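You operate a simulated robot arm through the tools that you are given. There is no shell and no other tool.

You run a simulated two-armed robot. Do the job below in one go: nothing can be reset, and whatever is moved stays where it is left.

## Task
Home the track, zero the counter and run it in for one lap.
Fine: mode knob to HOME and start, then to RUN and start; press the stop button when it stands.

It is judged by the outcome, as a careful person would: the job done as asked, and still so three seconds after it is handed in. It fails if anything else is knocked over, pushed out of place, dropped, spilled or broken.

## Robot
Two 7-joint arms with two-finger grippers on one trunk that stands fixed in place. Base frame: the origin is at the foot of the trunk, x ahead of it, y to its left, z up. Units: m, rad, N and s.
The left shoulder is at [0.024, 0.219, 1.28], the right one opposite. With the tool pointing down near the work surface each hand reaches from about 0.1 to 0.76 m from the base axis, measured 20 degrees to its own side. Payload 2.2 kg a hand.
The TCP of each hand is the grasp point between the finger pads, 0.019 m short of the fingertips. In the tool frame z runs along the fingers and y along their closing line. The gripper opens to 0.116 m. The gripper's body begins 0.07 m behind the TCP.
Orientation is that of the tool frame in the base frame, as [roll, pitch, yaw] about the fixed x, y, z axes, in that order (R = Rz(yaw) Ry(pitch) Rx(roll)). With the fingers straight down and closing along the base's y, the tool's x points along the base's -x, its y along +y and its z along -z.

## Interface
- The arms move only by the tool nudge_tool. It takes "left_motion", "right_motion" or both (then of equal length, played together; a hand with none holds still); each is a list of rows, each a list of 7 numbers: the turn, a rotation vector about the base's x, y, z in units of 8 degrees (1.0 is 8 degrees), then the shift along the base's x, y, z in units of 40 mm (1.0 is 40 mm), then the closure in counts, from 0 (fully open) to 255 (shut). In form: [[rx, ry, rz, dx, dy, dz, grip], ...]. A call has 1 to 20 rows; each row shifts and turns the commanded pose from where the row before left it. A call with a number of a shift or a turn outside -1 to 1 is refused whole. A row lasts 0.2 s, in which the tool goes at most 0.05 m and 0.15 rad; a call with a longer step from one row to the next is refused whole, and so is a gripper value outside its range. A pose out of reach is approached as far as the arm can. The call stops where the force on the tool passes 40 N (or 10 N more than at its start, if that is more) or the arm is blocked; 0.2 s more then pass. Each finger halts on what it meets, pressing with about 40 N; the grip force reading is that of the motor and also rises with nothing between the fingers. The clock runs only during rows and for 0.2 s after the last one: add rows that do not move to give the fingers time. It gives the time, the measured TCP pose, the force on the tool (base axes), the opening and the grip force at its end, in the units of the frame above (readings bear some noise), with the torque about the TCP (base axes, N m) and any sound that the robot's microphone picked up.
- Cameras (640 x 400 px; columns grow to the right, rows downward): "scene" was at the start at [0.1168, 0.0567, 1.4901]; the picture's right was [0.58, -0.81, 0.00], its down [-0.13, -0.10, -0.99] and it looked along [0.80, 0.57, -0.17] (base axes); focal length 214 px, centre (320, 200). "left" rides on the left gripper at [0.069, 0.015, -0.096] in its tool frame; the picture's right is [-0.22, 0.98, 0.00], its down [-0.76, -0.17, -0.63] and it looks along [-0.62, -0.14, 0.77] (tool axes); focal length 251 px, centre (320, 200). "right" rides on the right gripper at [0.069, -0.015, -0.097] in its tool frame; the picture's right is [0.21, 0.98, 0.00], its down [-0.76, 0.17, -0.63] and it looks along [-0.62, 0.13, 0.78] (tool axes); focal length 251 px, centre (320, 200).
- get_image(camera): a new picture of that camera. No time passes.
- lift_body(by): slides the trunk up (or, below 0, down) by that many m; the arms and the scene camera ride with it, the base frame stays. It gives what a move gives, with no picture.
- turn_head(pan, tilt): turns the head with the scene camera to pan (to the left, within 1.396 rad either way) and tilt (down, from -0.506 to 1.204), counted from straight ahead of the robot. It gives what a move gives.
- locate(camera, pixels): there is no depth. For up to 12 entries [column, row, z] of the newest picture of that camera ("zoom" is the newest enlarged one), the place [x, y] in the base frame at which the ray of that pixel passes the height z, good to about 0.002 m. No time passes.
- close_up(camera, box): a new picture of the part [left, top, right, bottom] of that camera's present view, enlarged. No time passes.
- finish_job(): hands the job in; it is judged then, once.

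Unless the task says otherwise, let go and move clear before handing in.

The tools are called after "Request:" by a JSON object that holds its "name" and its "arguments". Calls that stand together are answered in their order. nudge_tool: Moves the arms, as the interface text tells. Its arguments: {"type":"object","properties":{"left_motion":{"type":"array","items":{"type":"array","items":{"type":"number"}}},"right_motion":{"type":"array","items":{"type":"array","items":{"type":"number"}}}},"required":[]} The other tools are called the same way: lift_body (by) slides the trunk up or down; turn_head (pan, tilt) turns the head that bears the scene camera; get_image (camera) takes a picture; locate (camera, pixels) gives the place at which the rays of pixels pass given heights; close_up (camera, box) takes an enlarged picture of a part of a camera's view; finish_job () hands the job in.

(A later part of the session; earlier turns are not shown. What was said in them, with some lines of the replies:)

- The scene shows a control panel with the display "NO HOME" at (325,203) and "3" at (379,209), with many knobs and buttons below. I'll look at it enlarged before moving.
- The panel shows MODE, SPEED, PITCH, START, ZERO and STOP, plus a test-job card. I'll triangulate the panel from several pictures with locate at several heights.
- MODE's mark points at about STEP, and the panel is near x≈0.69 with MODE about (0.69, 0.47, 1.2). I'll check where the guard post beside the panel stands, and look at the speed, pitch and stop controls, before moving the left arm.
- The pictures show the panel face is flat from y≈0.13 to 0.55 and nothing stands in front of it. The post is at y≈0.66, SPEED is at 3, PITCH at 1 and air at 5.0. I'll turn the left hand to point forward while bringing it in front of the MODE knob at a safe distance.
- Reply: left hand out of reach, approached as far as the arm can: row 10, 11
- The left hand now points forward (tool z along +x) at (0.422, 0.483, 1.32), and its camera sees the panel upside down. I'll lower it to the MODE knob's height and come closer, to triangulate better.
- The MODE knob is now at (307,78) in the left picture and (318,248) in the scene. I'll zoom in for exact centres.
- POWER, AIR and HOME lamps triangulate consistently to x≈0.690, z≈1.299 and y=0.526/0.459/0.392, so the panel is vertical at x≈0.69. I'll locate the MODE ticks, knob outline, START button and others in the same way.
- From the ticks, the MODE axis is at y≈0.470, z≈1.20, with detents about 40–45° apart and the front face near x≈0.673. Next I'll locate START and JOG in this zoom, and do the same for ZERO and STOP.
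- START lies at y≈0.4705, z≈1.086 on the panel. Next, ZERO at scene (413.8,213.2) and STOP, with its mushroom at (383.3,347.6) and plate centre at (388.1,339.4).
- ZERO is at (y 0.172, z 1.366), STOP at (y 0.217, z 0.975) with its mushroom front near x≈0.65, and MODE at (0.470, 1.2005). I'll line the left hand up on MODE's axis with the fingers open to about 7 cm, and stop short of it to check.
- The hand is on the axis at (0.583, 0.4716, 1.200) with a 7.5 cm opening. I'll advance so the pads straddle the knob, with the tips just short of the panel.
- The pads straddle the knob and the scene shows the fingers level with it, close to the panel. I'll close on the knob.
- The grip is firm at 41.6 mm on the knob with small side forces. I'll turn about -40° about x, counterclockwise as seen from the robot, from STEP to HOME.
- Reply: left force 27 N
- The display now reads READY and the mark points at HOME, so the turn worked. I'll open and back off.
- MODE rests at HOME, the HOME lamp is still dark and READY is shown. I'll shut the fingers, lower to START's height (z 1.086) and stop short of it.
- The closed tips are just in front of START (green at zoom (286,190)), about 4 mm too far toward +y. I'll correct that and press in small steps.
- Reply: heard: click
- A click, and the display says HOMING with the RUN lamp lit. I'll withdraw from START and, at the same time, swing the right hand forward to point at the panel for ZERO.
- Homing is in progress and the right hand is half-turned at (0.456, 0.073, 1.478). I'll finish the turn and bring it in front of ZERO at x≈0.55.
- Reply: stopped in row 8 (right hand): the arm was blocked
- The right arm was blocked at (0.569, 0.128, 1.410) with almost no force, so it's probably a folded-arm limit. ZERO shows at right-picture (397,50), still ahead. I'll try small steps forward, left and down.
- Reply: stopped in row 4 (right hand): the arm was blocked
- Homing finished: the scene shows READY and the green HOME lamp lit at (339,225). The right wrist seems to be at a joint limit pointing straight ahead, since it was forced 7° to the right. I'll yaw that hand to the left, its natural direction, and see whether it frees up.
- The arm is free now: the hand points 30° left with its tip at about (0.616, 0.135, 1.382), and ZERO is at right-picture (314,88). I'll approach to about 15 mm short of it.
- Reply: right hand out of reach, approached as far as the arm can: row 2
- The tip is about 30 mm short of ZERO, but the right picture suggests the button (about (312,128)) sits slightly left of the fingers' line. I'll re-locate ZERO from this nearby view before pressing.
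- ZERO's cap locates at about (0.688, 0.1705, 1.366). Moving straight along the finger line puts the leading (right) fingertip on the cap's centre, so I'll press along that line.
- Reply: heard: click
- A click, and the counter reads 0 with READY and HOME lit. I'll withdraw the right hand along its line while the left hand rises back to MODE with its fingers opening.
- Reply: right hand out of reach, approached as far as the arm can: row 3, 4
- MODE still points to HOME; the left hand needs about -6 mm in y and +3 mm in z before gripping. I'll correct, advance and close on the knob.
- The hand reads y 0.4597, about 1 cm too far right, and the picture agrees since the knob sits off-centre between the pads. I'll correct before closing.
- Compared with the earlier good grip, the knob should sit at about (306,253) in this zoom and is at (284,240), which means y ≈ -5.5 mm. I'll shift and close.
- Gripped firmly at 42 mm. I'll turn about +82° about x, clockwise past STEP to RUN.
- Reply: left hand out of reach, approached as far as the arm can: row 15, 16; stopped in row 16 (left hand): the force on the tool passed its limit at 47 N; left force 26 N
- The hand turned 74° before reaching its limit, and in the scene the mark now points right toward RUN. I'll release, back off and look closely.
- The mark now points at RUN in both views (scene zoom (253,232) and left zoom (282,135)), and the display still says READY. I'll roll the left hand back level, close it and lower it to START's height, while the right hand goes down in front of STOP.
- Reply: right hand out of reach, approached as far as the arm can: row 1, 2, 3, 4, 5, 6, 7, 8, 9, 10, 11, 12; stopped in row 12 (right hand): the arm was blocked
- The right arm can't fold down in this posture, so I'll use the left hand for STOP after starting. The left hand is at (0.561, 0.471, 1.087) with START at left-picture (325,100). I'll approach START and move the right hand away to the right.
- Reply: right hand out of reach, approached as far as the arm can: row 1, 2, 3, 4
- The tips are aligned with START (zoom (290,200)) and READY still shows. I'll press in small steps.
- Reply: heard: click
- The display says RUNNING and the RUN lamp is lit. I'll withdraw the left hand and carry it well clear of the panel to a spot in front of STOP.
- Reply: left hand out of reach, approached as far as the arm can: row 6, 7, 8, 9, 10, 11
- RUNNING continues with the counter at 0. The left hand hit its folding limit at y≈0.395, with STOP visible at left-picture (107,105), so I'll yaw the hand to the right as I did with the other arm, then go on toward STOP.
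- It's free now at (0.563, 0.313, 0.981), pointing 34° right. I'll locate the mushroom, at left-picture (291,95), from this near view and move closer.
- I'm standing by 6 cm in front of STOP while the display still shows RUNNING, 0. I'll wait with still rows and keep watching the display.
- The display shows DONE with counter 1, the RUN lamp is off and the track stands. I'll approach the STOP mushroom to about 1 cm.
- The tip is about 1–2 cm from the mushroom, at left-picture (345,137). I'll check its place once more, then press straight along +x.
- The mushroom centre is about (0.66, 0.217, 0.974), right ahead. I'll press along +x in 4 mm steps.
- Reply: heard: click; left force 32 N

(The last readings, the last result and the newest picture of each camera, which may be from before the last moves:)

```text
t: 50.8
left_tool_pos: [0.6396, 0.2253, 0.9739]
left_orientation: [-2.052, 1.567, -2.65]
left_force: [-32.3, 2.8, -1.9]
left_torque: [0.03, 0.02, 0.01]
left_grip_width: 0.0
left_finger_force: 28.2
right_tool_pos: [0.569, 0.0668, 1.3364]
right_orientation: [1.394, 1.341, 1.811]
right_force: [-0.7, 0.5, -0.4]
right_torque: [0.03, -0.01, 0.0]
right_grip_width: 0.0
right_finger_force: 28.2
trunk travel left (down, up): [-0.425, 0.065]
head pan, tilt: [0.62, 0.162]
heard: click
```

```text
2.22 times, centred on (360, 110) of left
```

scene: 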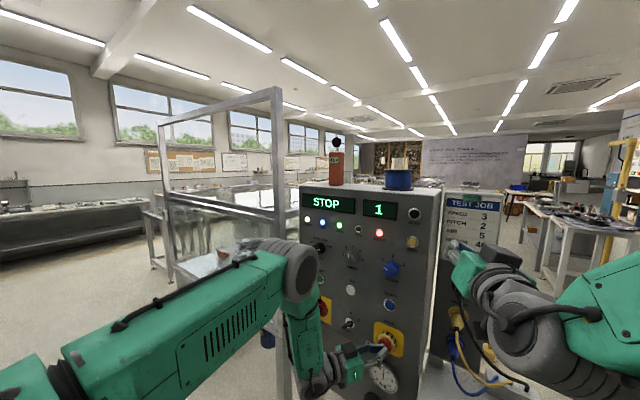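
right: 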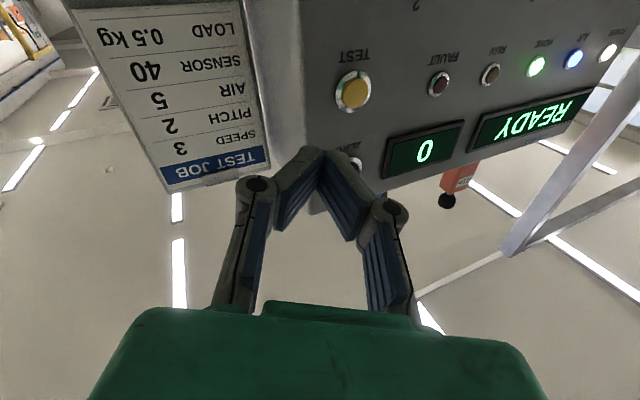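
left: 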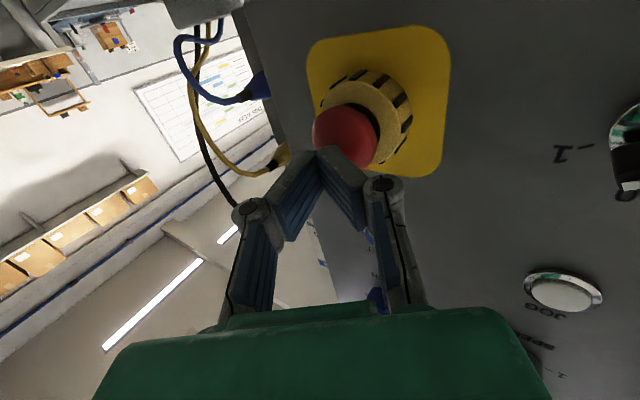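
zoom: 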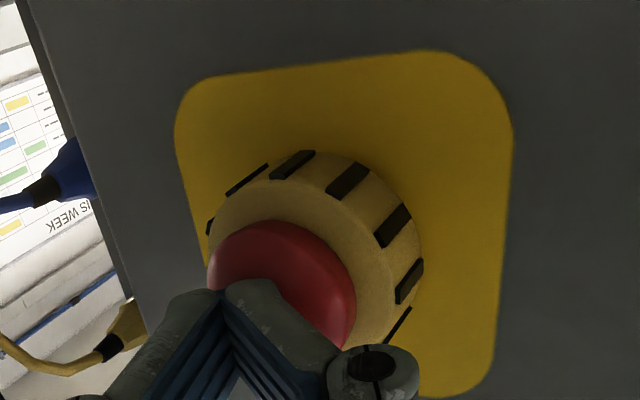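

A click with 32 N: the display now reads STOP with counter 1, so the button is in. I'll withdraw the left hand and check that it stays latched.

Request:
{"name": "nudge_tool", "arguments": {"left_motion": [[0, 0, 0, -0.5, 0, 0, 255], [0, 0, 0, -0.7, 0.2, 0, 255], [0, 0, 0, -0.6, 0.3, 0, 255], [0, 0, 0, -0.4, 0.5, 0, 255], [0, 0, 0, 0, 0.5, 0, 255], [0, 0, 0, 0, 0, 0, 255], [0, 0, 0, 0, 0, 0, 255]]}}

Request:
{"name": "get_image", "arguments": {"camera": "scene"}}

Request:
{"name": "close_up", "arguments": {"camera": "scene", "box": [290, 180, 440, 280]}}

Request:
{"name": "close_up", "arguments": {"camera": "scene", "box": [320, 290, 440, 390]}}

```text
t: 52.4
left_tool_pos: [0.5567, 0.2831, 0.9754]
left_orientation: [-2.049, 1.568, -2.646]
left_force: [0.2, 0.4, 0.8]
left_torque: [-0.04, 0.02, 0.01]
left_grip_width: 0.0
left_finger_force: 28.1
right_tool_pos: [0.5743, 0.0639, 1.3347]
right_orientation: [1.41, 1.339, 1.823]
right_force: [0.6, -0.3, -0.4]
right_torque: [-0.03, 0.02, -0.02]
right_grip_width: 0.0
right_finger_force: 28.2
trunk travel left (down, up): [-0.425, 0.065]
head pan, tilt: [0.62, 0.162]
```

```text
taken
```

scene: 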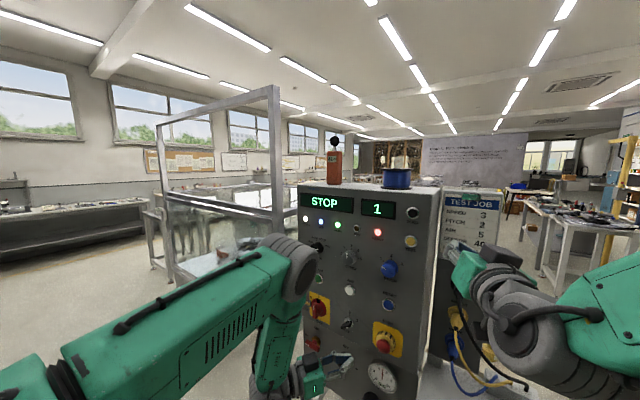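

```text
4.00 times, centred on (365, 230) of scene
```

zoom: 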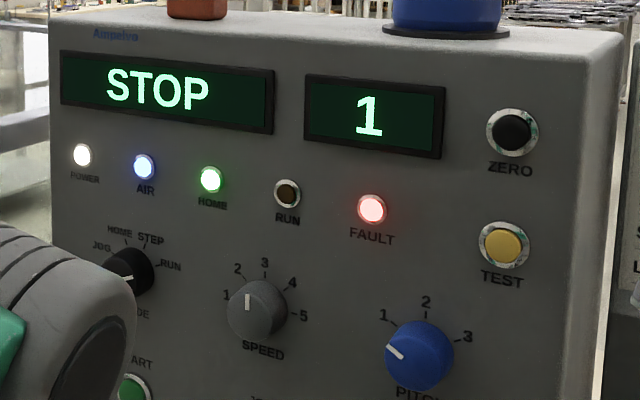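

```text
4.00 times, centred on (380, 340) of scene
```

zoom: 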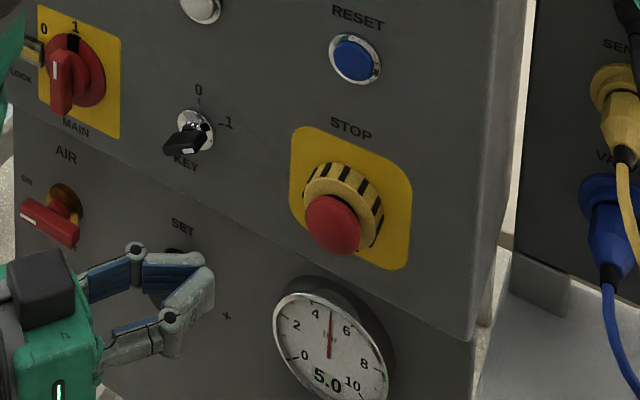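

The display holds STOP with counter 1 and HOME lit, and the red lamp is on because of the latched stop. SPEED, PITCH, air and key are unchanged, and both hands are clear of the panel. I'm handing the job in.

Request:
{"name": "finish_job", "arguments": {}}

```text
The job is handed in.
```

The track is homed, the counter was zeroed, and it ran one lap. The display showed DONE with the counter at 1.

With the track standing, I pressed STOP. It latched, and the display now reads STOP with the counter still at 1. The HOME lamp is lit. The red FAULT lamp came on when I pressed STOP; it was off through the run.

The mode knob is at RUN. I left the speed (3), pitch (1), air (5.0) and key as they were. The test-job card beside the panel lists pitch 2, but your instructions didn't mention it.

The right arm couldn't reach down to STOP in its posture, so I used the left hand for that press. Both hands are clear of the panel.
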